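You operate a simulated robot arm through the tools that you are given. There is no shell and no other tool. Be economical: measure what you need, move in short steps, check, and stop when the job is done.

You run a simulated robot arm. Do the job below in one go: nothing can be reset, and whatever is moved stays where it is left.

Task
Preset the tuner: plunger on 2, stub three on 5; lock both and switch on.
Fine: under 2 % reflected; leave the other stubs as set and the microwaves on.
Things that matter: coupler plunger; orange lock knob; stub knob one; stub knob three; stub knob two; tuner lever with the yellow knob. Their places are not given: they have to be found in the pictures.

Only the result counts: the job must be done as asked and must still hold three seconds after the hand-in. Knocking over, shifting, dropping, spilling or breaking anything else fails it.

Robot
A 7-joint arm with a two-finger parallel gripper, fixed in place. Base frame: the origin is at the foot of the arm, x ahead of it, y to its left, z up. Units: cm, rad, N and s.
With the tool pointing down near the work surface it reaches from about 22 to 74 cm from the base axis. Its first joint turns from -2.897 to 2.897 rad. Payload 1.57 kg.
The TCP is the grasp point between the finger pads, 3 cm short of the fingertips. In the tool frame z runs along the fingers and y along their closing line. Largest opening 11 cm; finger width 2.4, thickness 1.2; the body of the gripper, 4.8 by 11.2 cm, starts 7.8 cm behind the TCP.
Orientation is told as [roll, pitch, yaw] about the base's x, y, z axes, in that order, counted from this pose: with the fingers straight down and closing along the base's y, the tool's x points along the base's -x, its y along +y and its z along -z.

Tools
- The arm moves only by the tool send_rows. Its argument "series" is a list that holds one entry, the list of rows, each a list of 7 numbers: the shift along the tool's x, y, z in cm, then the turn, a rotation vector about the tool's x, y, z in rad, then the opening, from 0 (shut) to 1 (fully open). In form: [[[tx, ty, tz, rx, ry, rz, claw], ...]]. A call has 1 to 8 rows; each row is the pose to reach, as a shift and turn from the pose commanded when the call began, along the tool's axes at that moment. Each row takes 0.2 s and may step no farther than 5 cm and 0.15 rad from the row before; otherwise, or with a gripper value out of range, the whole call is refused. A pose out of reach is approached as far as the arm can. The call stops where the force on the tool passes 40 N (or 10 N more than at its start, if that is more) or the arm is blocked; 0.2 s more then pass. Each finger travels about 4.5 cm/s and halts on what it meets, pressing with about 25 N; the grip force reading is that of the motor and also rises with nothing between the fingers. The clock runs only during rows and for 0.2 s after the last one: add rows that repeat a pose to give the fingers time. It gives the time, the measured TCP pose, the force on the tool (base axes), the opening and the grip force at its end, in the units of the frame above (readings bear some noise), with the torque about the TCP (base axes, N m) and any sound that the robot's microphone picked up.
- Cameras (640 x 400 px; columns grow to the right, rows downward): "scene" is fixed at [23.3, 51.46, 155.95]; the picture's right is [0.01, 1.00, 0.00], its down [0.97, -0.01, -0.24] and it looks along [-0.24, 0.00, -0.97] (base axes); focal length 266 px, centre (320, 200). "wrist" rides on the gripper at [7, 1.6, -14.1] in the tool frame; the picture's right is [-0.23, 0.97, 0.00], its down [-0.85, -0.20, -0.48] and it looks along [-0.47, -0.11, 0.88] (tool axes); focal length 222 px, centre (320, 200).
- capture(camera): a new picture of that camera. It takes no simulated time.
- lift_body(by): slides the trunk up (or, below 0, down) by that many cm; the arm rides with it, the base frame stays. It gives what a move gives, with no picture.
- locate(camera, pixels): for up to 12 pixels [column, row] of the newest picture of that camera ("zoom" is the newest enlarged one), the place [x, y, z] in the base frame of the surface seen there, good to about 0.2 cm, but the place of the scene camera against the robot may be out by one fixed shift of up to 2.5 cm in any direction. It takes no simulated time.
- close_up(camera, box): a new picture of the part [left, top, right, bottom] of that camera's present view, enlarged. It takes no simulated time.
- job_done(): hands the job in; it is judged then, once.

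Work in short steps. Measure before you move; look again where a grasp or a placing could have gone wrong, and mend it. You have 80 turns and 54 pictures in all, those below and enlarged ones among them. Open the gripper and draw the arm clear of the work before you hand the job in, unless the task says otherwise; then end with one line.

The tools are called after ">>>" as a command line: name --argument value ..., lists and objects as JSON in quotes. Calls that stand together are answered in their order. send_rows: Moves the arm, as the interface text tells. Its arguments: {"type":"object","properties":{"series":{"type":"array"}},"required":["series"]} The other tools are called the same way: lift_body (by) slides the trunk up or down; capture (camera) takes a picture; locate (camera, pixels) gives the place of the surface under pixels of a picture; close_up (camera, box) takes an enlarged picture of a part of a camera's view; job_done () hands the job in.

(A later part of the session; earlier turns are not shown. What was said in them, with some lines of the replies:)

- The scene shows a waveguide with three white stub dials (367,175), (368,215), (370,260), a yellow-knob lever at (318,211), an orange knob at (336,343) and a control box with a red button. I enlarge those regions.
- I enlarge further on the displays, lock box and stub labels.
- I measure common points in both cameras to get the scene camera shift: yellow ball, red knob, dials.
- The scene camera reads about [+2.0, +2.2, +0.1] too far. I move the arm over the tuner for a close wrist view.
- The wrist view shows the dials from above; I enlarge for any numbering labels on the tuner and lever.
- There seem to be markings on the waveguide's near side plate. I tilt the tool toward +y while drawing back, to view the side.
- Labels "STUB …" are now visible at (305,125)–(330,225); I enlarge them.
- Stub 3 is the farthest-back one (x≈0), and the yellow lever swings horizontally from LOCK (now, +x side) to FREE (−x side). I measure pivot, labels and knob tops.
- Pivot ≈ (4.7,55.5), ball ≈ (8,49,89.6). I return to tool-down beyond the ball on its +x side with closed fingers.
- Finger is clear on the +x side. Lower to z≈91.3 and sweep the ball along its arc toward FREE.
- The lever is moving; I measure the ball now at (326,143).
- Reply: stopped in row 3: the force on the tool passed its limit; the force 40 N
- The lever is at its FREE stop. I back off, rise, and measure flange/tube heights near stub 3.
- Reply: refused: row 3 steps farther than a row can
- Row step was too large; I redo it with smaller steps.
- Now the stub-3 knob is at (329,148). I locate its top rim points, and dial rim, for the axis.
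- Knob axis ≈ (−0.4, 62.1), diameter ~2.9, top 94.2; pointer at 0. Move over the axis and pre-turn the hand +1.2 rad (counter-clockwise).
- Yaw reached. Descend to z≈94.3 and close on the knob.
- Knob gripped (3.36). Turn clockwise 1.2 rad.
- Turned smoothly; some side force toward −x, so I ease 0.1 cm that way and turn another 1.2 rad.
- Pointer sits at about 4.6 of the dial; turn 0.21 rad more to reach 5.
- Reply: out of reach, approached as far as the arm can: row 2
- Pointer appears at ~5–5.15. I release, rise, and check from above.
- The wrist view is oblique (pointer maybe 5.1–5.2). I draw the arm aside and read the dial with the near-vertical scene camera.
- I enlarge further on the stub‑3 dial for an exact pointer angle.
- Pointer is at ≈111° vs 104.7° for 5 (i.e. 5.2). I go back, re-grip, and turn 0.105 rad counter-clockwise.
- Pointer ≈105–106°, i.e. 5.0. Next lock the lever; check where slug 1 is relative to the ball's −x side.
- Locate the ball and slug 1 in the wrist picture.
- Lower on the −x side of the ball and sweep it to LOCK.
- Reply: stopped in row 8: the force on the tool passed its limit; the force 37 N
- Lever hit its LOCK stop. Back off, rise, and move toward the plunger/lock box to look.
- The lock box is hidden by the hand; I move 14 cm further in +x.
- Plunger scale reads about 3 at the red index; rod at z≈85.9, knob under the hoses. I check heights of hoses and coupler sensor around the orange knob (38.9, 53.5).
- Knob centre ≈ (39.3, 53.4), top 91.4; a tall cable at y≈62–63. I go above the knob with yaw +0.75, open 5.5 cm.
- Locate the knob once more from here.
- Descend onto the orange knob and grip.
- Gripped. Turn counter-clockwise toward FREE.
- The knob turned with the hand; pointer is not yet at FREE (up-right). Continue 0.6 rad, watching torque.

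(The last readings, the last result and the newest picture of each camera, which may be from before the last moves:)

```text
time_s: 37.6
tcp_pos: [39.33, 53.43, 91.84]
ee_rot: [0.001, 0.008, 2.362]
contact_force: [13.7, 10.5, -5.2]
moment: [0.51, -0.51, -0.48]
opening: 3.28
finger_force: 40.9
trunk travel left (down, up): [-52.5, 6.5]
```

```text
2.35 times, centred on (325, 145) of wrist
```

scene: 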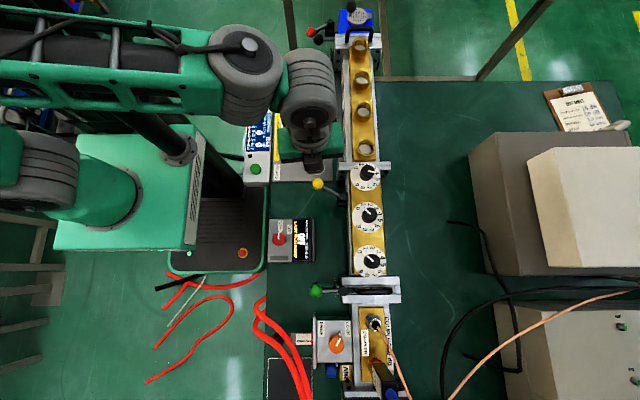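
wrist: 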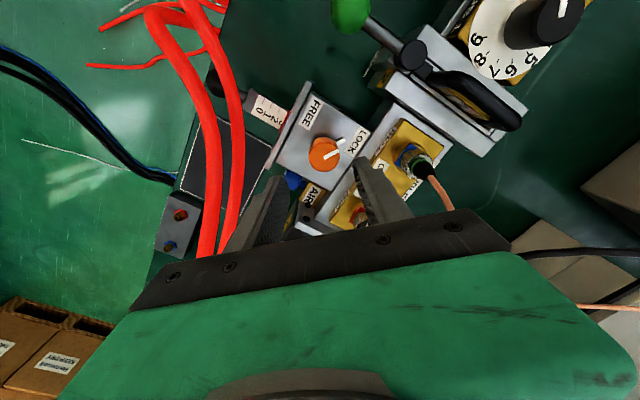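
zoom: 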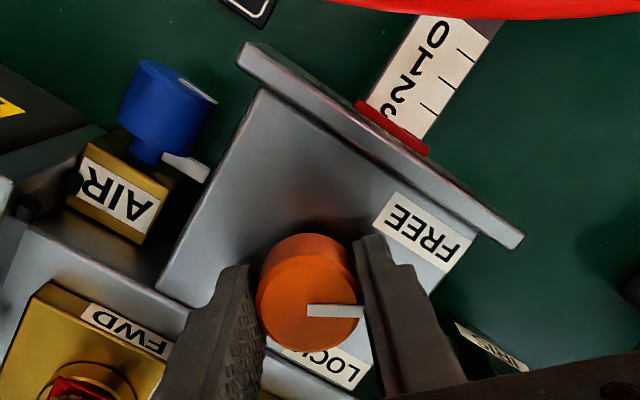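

The torque (−0.48) shows the FREE stop was reached. Release, rise, and swing to yaw 90°.

>>> send_rows --series '[[[0, 0, 0, 0, 0, 0.05, 0.4], [0, 0, 0, 0, 0, 0.05, 0.5], [0, 0, -3, 0, 0, 0.05, 0.5], [0, 0, -7.5, 0, 0, 0.15, 0.5], [0, 0, -12, 0, 0, 0.3, 0.4], [2.5, 2.7, -14, 0, 0, 0.45, 0.3], [5, 5.5, -14, 0, 0, 0.6, 0.3], [7.5, 8.2, -14, 0, 0, 0.75, 0.3]]]'

>>> close_up --camera "scene" --box '[290, 310, 360, 390]'

```text
time_s: 39.4
tcp_pos: [38.71, 42.21, 106.0]
ee_rot: [-0.001, 0.006, 1.605]
contact_force: [0.6, -0.6, 0.1]
moment: [-0.02, 0.03, -0.01]
opening: 3.3
finger_force: 0.2
trunk travel left (down, up): [-52.5, 6.5]
```

```text
5.00 times, centred on (325, 350) of scene
```

zoom: 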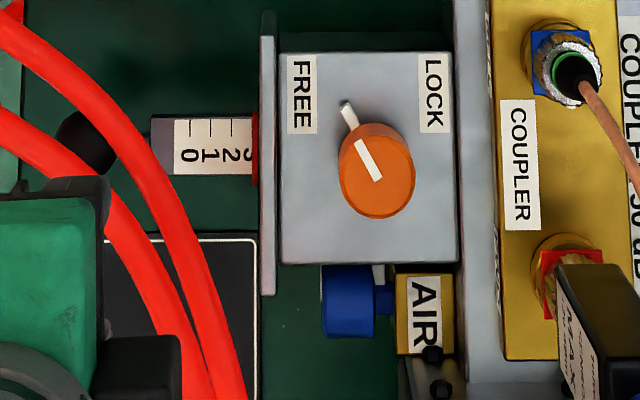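

Pointer now toward FREE. Move back to y≈30, tilt the tool 0.6 rad toward +y, and lower for a view of the plunger knob.

>>> send_rows --series '[[[4, 0, 0, 0, -0.15, 0.03, 0.35], [8, 0, 0, 0, -0.3, 0.03, 0.35], [12, 0, 0, 0, -0.45, 0.03, 0.35], [13, 0, 3, 0, -0.6, 0.03, 0.35], [13, 0, 7, 0, -0.7, 0.03, 0.35], [13, 0, 11, 0, -0.7, 0.03, 0.35], [13, 0, 13, 0, -0.7, 0.03, 0.35]]]'

>>> capture --camera "wrist"

```text
refused: row 1 steps farther than a row can; nothing moved
```

```text
14 pictures are left
```

wrist: 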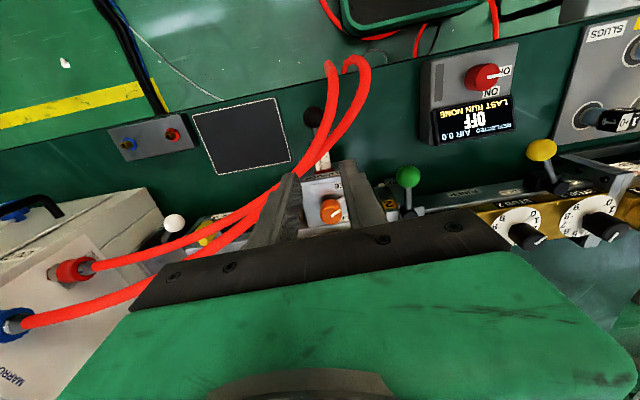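

Rotation step too large; redo with smaller steps and no extra yaw (picture only after).

>>> send_rows --series '[[[4, 0, 0, 0, -0.12, 0, 0.35], [8, 0, 0, 0, -0.24, 0, 0.35], [12, 0, 0, 0, -0.36, 0, 0.35], [13, 0, 3, 0, -0.48, 0, 0.35], [13, 0, 7, 0, -0.6, 0, 0.35], [13, 0, 11, 0, -0.7, 0, 0.35], [13, 0, 13, 0, -0.7, 0, 0.35]]]'

>>> capture --camera "wrist"

```text
time_s: 41.0
tcp_pos: [39.23, 29.14, 92.97]
ee_rot: [-0.004, -0.693, 1.61]
contact_force: [0.1, 0.7, 0.6]
moment: [0.0, -0.04, -0.02]
opening: 3.86
finger_force: 0.1
trunk travel left (down, up): [-52.5, 6.5]
```

```text
13 pictures are left
```

wrist: 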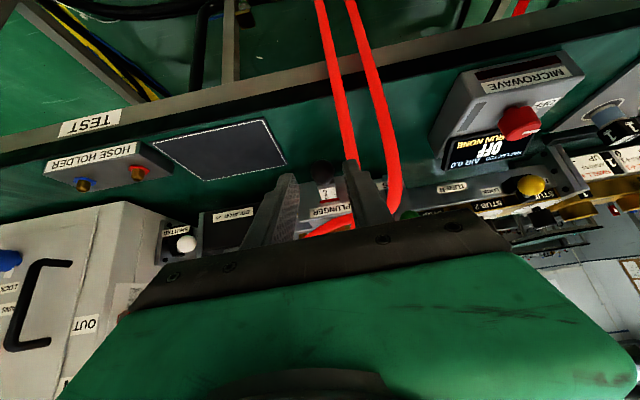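

Plunger knob at (322,168), rod at (328,190) between the fingers. Locate these and the hoses.

>>> locate --camera "wrist" --pixels '[[322, 165], [322, 175], [314, 168], [331, 168], [328, 193], [345, 130], [352, 155], [385, 120], [396, 170], [330, 60], [365, 60]]'

>>> close_up --camera "wrist" --box '[280, 130, 400, 230]'

```text
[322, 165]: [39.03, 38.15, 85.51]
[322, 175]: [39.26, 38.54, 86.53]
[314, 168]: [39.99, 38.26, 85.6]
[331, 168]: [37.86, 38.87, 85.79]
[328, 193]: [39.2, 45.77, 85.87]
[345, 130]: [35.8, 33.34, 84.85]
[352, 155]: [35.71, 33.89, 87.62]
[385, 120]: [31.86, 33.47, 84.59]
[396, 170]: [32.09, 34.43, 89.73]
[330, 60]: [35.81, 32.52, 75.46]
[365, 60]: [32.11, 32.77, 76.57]
```

```text
4.00 times, centred on (340, 180) of wrist
```

zoom: 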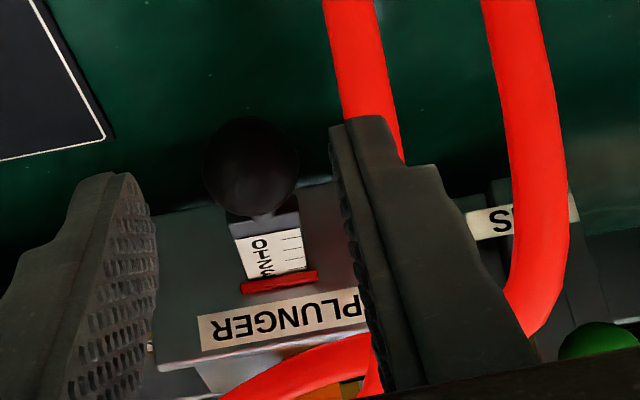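

The hoses hang at x≈35.7/32, y≈33.5, so I'll push the knob (≈39, 38.3, 85.5) with closed fingers and the hand's narrow side across x. Rotate about the tool axis by +1.6 rad in place.

>>> send_rows --series '[[[0, 0, 0, 0, 0, 0.145, 0], [0, 0, 0, 0, 0, 0.29, 0], [0, 0, 0, 0, 0, 0.435, 0], [0, 0, 0, 0, 0, 0.58, 0], [0, 0, 0, 0, 0, 0.725, 0], [0, 0, 0, 0, 0, 0.87, 0], [0, 0, 0, 0, 0, 1.015, 0], [0, 0, 0, 0, 0, 1.16, 0]]]'

>>> send_rows --series '[[[0, 0, 0, 0, 0, 0.145, 0], [0, 0, 0, 0, 0, 0.29, 0], [0, 0, 0, 0, 0, 0.43, 0]]]'

```text
time_s: 42.8
tcp_pos: [39.31, 29.21, 92.97]
ee_rot: [0.649, -0.258, 0.36]
contact_force: [-0.1, 0.1, 0.2]
moment: [-0.01, 0.0, -0.02]
opening: 0.0
finger_force: 21.0
trunk travel left (down, up): [-52.5, 6.5]
```

```text
time_s: 43.6
tcp_pos: [39.25, 29.13, 92.92]
ee_rot: [0.693, 0.01, 0.021]
contact_force: [-0.1, -0.5, -0.6]
moment: [-0.03, -0.04, -0.02]
opening: 0.0
finger_force: 21.3
trunk travel left (down, up): [-52.5, 6.5]
```

Tilt to 1.0 rad and bring the fingertips just in front of the knob.

>>> send_rows --series '[[[0, 0.1, 2, -0.1, 0, 0, 0], [0, 0.2, 4, -0.2, 0, 0, 0], [0, 0.2, 6, -0.31, 0, 0, 0], [0, 0.29, 7.8, -0.31, 0, 0, 0]]]'

>>> capture --camera "wrist"

```text
time_s: 44.6
tcp_pos: [39.19, 34.36, 87.15]
ee_rot: [1.004, 0.009, 0.023]
contact_force: [0.8, 0.0, -0.3]
moment: [-0.04, 0.01, 0.01]
opening: 0.01
finger_force: 20.8
trunk travel left (down, up): [-52.5, 6.5]
```

```text
11 pictures are left
```

wrist: 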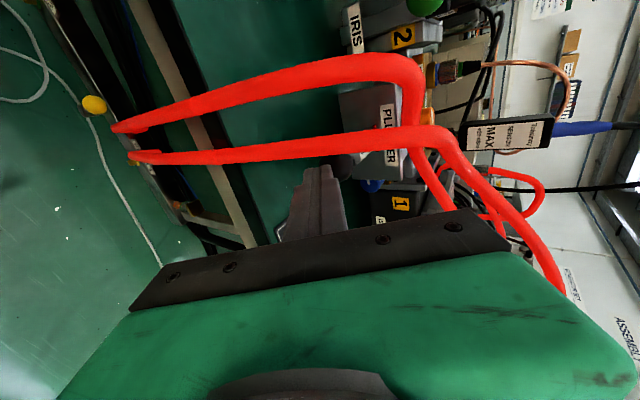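

Fingertips are just before the knob. Push in +y in small increments.

>>> send_rows --series '[[[0, 0.32, 0.5, 0, 0, 0, 0], [0, 0.54, 0.84, 0, 0, 0, 0], [0, 0.65, 1.0, 0, 0, 0, 0], [0, 0.76, 1.18, 0, 0, 0, 0], [0, 0.86, 1.34, 0, 0, 0, 0]]]'

>>> close_up --camera "scene" --box '[290, 318, 330, 358]'

```text
time_s: 45.8
tcp_pos: [39.1, 35.9, 87.28]
ee_rot: [1.0, 0.009, 0.022]
contact_force: [2.1, -2.5, 2.1]
moment: [0.01, 0.01, -0.09]
opening: 0.01
finger_force: 21.8
trunk travel left (down, up): [-52.5, 6.5]
```

```text
10.00 times, centred on (310, 338) of scene
```

zoom: 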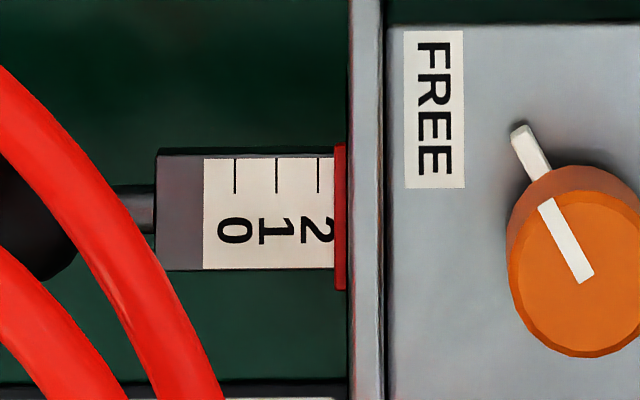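

Index edge at 334 px; tick 2 at 318 (41.5 px/unit): reads ≈2.4. Push 0.31 cm more.

>>> send_rows --series '[[[0, 0.09, 0.13, 0, 0, 0, 0], [0, 0.17, 0.26, 0, 0, 0, 0], [0, 0.17, 0.26, 0, 0, 0, 0]]]'

>>> close_up --camera "scene" --box '[290, 318, 330, 358]'

```text
time_s: 46.6
tcp_pos: [39.09, 36.33, 87.28]
ee_rot: [1.004, 0.01, 0.024]
contact_force: [3.3, -1.3, 4.5]
moment: [0.11, -0.06, -0.11]
opening: 0.01
finger_force: 21.3
trunk travel left (down, up): [-52.5, 6.5]
```

```text
10.00 times, centred on (310, 338) of scene
```

zoom: 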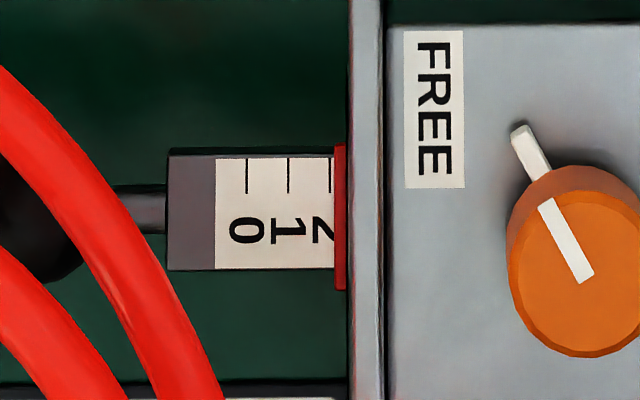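

Now ≈2.1; push 0.1 cm more, then back off.

>>> send_rows --series '[[[0, 0.055, 0.085, 0, 0, 0, 0], [0, 0.055, 0.085, 0, 0, 0, 0], [0, 0, -1.5, 0, 0, 0, 0], [0, -0.3, -5.5, 0, 0, 0, 0], [0, -0.3, -9, 0.12, 0, 0, 0], [0, 0, -12, 0.26, 0, 0, 0]]]'

>>> close_up --camera "scene" --box '[290, 318, 330, 358]'

```text
time_s: 48.0
tcp_pos: [39.44, 26.01, 93.57]
ee_rot: [0.74, 0.011, 0.022]
contact_force: [-0.1, 0.5, -0.1]
moment: [0.0, 0.01, -0.02]
opening: 0.03
finger_force: 21.4
trunk travel left (down, up): [-52.5, 6.5]
```

```text
10.00 times, centred on (310, 338) of scene
```

zoom: 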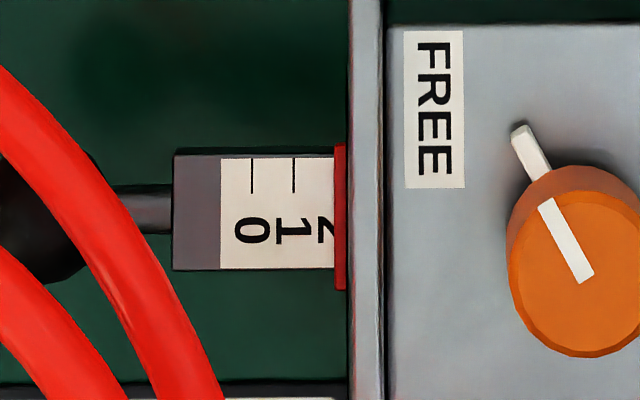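

Tick 2 now coincides with the index edge. Rise and untilt, then swing over to the orange knob.

>>> send_rows --series '[[[0, 2.3, -2.6, 0.145, 0, 0, 0], [0, 4.6, -5.2, 0.29, 0, 0, 0], [0, 7, -7.8, 0.435, 0, 0, 0.2], [0, 9.4, -10.3, 0.58, 0, 0, 0.5], [0, 9.4, -10.3, 0.72, 0, 0, 0.5], [0, 9.4, -10.3, 0.74, 0, 0, 0.5]]]'

>>> send_rows --series '[[[0, 3.4, 0, 0, 0, -0.15, 0.5], [0, 6.8, 0, 0, 0, -0.3, 0.5], [0, 10.2, 0, 0, 0, -0.45, 0.5], [0, 13.6, 0, 0, 0, -0.6, 0.5], [0, 17, 0, 0, 0, -0.75, 0.5], [0, 20.4, 0, 0, 0, -0.9, 0.5], [0, 23.8, 0, 0, 0, -1.05, 0.5], [0, 27, 0, 0, 0, -1.2, 0.5]]]'

```text
time_s: 49.4
tcp_pos: [39.46, 26.11, 107.53]
ee_rot: [0.0, 0.011, 0.023]
contact_force: [-0.6, 0.5, -0.2]
moment: [-0.03, 0.01, -0.02]
opening: 5.5
finger_force: 0.1
trunk travel left (down, up): [-52.5, 6.5]
```

```text
time_s: 51.2
tcp_pos: [38.73, 53.24, 107.64]
ee_rot: [0.01, 0.002, 1.224]
contact_force: [-0.8, -0.3, 0.5]
moment: [-0.03, 0.0, 0.01]
opening: 5.48
finger_force: 0.1
trunk travel left (down, up): [-52.5, 6.5]
```

Finish yaw to 1.75, centre on (39.2, 53.35), descend, and grip.

>>> send_rows --series '[[[-0.25, -0.39, 0, 0, 0, -0.14, 0.5], [-0.25, -0.39, 0, 0, 0, -0.28, 0.5], [-0.25, -0.39, 0, 0, 0, -0.42, 0.5], [-0.25, -0.39, 4, 0, 0, -0.53, 0.5], [-0.25, -0.39, 8, 0, 0, -0.53, 0.5], [-0.25, -0.39, 12, 0, 0, -0.53, 0.5], [-0.25, -0.39, 16, 0, 0, -0.53, 0.5]]]'

>>> send_rows --series '[[[0, 0, 0, 0, 0, 0, 0], [0, 0, 0, 0, 0, 0, 0], [0, 0, 0, 0, 0, 0, 0], [0, 0, 0, 0, 0, 0, 0]]]'

>>> send_rows --series '[[[0, 0, 0, 0, 0, 0.15, 0], [0, 0, 0, 0, 0, 0.3, 0], [0, 0, 0, 0, 0, 0.45, 0], [0, 0, 0, 0, 0, 0.6, 0], [0, 0, 0, 0, 0, 0.75, 0], [0, 0, 0, 0, 0, 0.9, 0], [0, 0, 0, 0, 0, 1.05, 0], [0, 0, 0, 0, 0, 1.17, 0]]]'

```text
time_s: 52.8
tcp_pos: [39.27, 53.27, 91.56]
ee_rot: [0.009, -0.007, 1.753]
contact_force: [-0.2, -0.4, -0.1]
moment: [0.01, 0.01, -0.01]
opening: 5.5
finger_force: 0.0
trunk travel left (down, up): [-52.5, 6.5]
```

```text
time_s: 53.8
tcp_pos: [39.4, 53.24, 91.56]
ee_rot: [0.01, -0.003, 1.752]
contact_force: [12.4, 1.3, -2.9]
moment: [0.39, -1.21, -0.02]
opening: 3.33
finger_force: 38.3
trunk travel left (down, up): [-52.5, 6.5]
```

```text
time_s: 55.6
tcp_pos: [39.02, 53.24, 91.6]
ee_rot: [0.007, 0.008, 0.583]
contact_force: [4.6, -3.4, -0.7]
moment: [-0.82, -0.79, 0.61]
opening: 3.38
finger_force: 41.6
trunk travel left (down, up): [-52.5, 6.5]
```

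LOCK stop torque (+0.61) reached. Release, rise, and travel toward the red microwave switch.

>>> send_rows --series '[[[0, 0, 0, 0, 0, -0.05, 0.4], [0, 0, 0, 0, 0, -0.05, 0.5], [0, 0, -1, 0, 0, -0.05, 0.5], [0, 0, -5.5, 0, 0, 0, 0.5], [0, 0, -10, 0, 0, 0, 0.5], [0, 0, -14, 0, 0, 0, 0.5]]]'

>>> send_rows --series '[[[4, 0.3, 0, 0, 0, 0, 0.5], [8, 0.6, 0, 0, 0, 0.1, 0.5], [12, 0.9, 0, 0, 0, 0.2, 0.5], [16, 1.1, 0, 0, 0, 0.3, 0.5], [20, 1.4, 0, 0, 0, 0.4, 0.5], [24, 1.7, 0, 0, 0, 0.5, 0.5], [28, 2.0, 0, 0, 0, 0.583, 0.5]]]'

>>> capture --camera "wrist"

>>> close_up --camera "scene" --box '[290, 318, 350, 358]'

```text
time_s: 57.0
tcp_pos: [39.03, 53.04, 105.54]
ee_rot: [0.007, 0.01, 0.582]
contact_force: [0.2, -0.2, -0.1]
moment: [-0.01, -0.02, 0.0]
opening: 5.48
finger_force: 0.1
trunk travel left (down, up): [-52.5, 6.5]
```

```text
time_s: 58.6
tcp_pos: [14.58, 39.66, 105.66]
ee_rot: [0.001, 0.011, -0.003]
contact_force: [0.0, 0.4, 0.4]
moment: [-0.01, -0.02, 0.01]
opening: 5.52
finger_force: 0.1
trunk travel left (down, up): [-52.5, 6.5]
```

```text
7 pictures are left
```

wrist: 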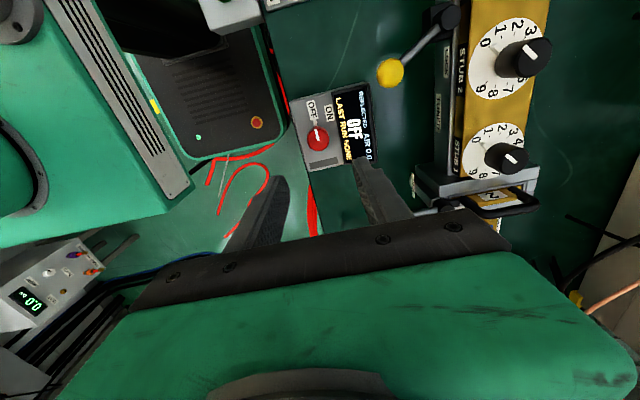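

```text
10.00 times, centred on (320, 338) of scene
```

zoom: 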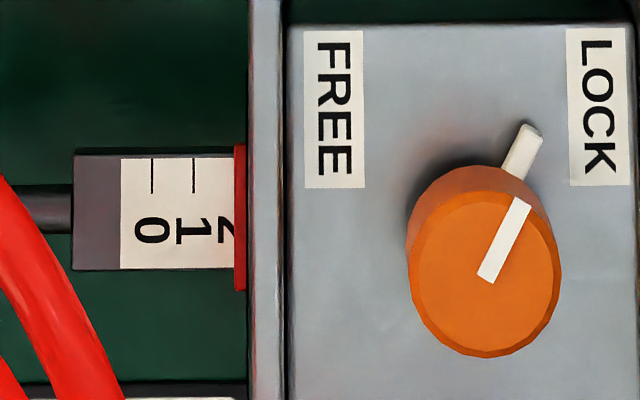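

Plunger locked at 2 and lever at LOCK. Locate the red switch knob precisely (318,139) and its surroundings.

>>> locate --camera "wrist" --pixels '[[318, 139], [307, 141], [328, 137], [319, 150], [316, 128], [305, 155], [366, 120], [345, 95], [318, 160]]'

```text
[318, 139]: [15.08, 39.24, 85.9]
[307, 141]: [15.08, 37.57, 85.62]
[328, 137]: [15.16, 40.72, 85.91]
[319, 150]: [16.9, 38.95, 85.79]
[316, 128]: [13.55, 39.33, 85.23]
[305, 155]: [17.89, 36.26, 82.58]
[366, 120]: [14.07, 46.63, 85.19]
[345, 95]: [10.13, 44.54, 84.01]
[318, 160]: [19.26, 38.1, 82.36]
```

Centre ≈ (15.2, 39.2); screen edge at y≈42.6, so I'll approach with yaw 2.0 and turn clockwise to ~1.0.

>>> send_rows --series '[[[-0.6, -0.4, 0, 0, 0, -0.15, 0.42], [-0.6, -0.4, 0, 0, 0, -0.3, 0.42], [-0.6, -0.4, 0, 0, 0, -0.45, 0.42], [-0.6, -0.4, 0, 0, 0, -0.6, 0.42], [-0.6, -0.4, 0, 0, 0, -0.75, 0.42], [-0.6, -0.4, 0, 0, 0, -0.9, 0.42], [-0.6, -0.4, 0, 0, 0, -1.05, 0.42], [-0.6, -0.4, 0, 0, 0, -1.2, 0.42]]]'

>>> send_rows --series '[[[0, 0, 2, 0, 0, -0.15, 0.42], [0, 0, 4, 0, 0, -0.3, 0.42], [0, 0, 6, 0, 0, -0.45, 0.42], [0, 0, 8, 0, 0, -0.6, 0.42], [0, 0, 10, 0, 0, -0.75, 0.42], [0, 0, 10, 0, 0, -0.8, 0.42]]]'

```text
time_s: 60.4
tcp_pos: [15.48, 39.09, 105.76]
ee_rot: [0.01, 0.002, 1.204]
contact_force: [0.3, -0.1, 0.0]
moment: [-0.02, 0.04, -0.03]
opening: 4.63
finger_force: 0.1
trunk travel left (down, up): [-52.5, 6.5]
```

```text
time_s: 61.8
tcp_pos: [15.23, 39.12, 95.78]
ee_rot: [0.009, -0.008, 2.001]
contact_force: [0.7, -0.1, -0.2]
moment: [0.01, 0.02, -0.01]
opening: 4.62
finger_force: 0.1
trunk travel left (down, up): [-52.5, 6.5]
```

Descend 9.4 cm, grip the switch, and turn clockwise ~1.0 rad.

>>> send_rows --series '[[[0, 0, 4, 0, 0, 0, 0.42], [0, 0, 8, 0, 0, 0, 0.42], [0, 0, 9.4, 0, 0, 0, 0.42], [0, 0, 9.4, 0, 0, 0, 0], [0, 0, 9.4, 0, 0, 0, 0], [0, 0, 9.4, 0, 0, 0, 0]]]'

>>> send_rows --series '[[[0, 0, 0, 0, 0, 0.15, 0], [0, 0, 0, 0, 0, 0.3, 0], [0, 0, 0, 0, 0, 0.45, 0], [0, 0, 0, 0, 0, 0.6, 0], [0, 0, 0, 0, 0, 0.75, 0], [0, 0, 0, 0, 0, 0.9, 0]]]'

>>> close_up --camera "wrist" --box '[200, 40, 480, 230]'

```text
time_s: 63.2
tcp_pos: [15.34, 39.03, 86.38]
ee_rot: [0.007, -0.007, 2.001]
contact_force: [4.3, 1.9, -3.1]
moment: [0.76, -0.81, -0.04]
opening: 3.38
finger_force: 33.7
trunk travel left (down, up): [-52.5, 6.5]
```

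```text
time_s: 64.6
tcp_pos: [15.27, 39.27, 86.42]
ee_rot: [0.009, 0.005, 1.098]
contact_force: [7.8, -3.6, -4.7]
moment: [-0.06, -1.45, 0.0]
opening: 3.36
finger_force: 41.0
trunk travel left (down, up): [-52.5, 6.5]
```

```text
2.11 times, centred on (340, 135) of wrist
```

zoom: 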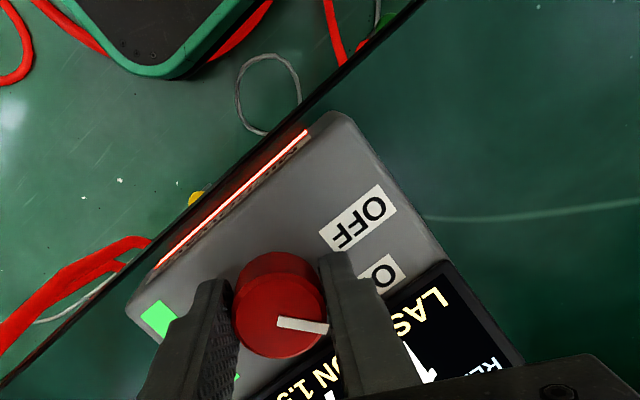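

The lamps are lit, so the switch is ON. Release, rise and read the display.

>>> send_rows --series '[[[0, 0, 0, 0, 0, 0, 0.42], [0, 0, 0, 0, 0, 0, 0.42], [0, 0, -1, 0, 0, 0, 0.42], [0, 0, -5, 0, 0, 0, 0.42], [0, 0, -10, 0, 0, 0, 0.42], [3, 0, -14, 0, 0, 0, 0.42], [7, 1, -15, 0, 0, 0, 0.42], [11, 3, -15, 0, 0, 0, 0.42]]]'

>>> send_rows --series '[[[3, 2, 0, 0, 0, 0, 0.42], [3, 2, 0, 0, 0, 0, 0.42], [3, 2, 0, 0, 0, 0, 0.42], [3, 2, 0, 0, 0, 0, 0.42], [3, 2, 0, 0, 0, 0, 0.42], [3, 2, 0, 0, 0, 0, 0.42]]]'

>>> close_up --camera "scene" --box '[264, 205, 328, 268]'

```text
time_s: 66.4
tcp_pos: [7.6, 30.4, 101.55]
ee_rot: [0.011, 0.003, 1.1]
contact_force: [0.2, 0.3, -0.7]
moment: [-0.02, 0.0, 0.02]
opening: 4.61
finger_force: 0.0
trunk travel left (down, up): [-52.5, 6.5]
```

```text
time_s: 67.8
tcp_pos: [4.56, 28.74, 101.52]
ee_rot: [0.011, 0.004, 1.101]
contact_force: [-0.8, -1.0, -0.2]
moment: [-0.03, 0.03, -0.01]
opening: 4.6
finger_force: 0.1
trunk travel left (down, up): [-52.5, 6.5]
```

```text
6.35 times, centred on (296, 236) of scene
```

zoom: 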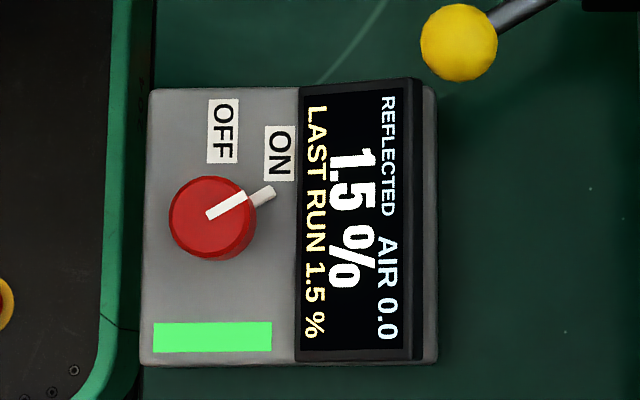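

Reflected is 1.5 %, microwaves ON. One last overall look before hand-in.

>>> send_rows --series '[[[0, 0, -2, 0, 0, 0, 0.8], [0, 0, -2, 0, 0, 0, 1], [0, 0, -2, 0, 0, 0, 1], [0, 0, -2, 0, 0, 0, 1]]]'

>>> close_up --camera "scene" --box '[260, 150, 420, 290]'

```text
time_s: 68.8
tcp_pos: [4.53, 28.69, 103.51]
ee_rot: [0.01, 0.003, 1.098]
contact_force: [-0.5, 0.2, -0.5]
moment: [-0.02, -0.01, 0.0]
opening: 10.99
finger_force: 0.0
trunk travel left (down, up): [-52.5, 6.5]
```

```text
2.86 times, centred on (340, 220) of scene
```

zoom: 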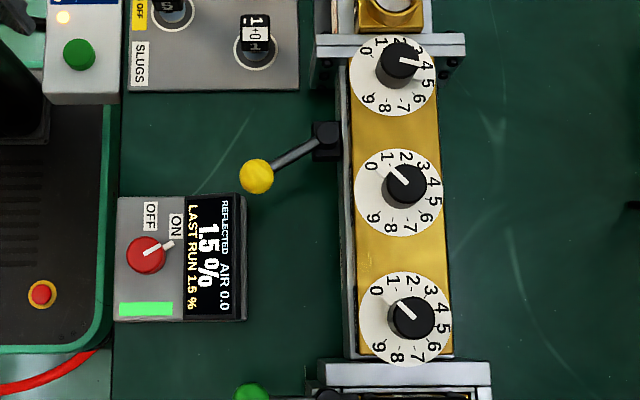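

Everything is set: lever at LOCK, stub 3 on 5, the others untouched, 1.5 % reflected. Hand in.

>>> job_done

```text
The job is handed in.
```

The tuner is preset with the plunger on 2 and stub three on 5, both locked; the microwaves are on at 1.5 % reflected, and stubs one and two were left as set.
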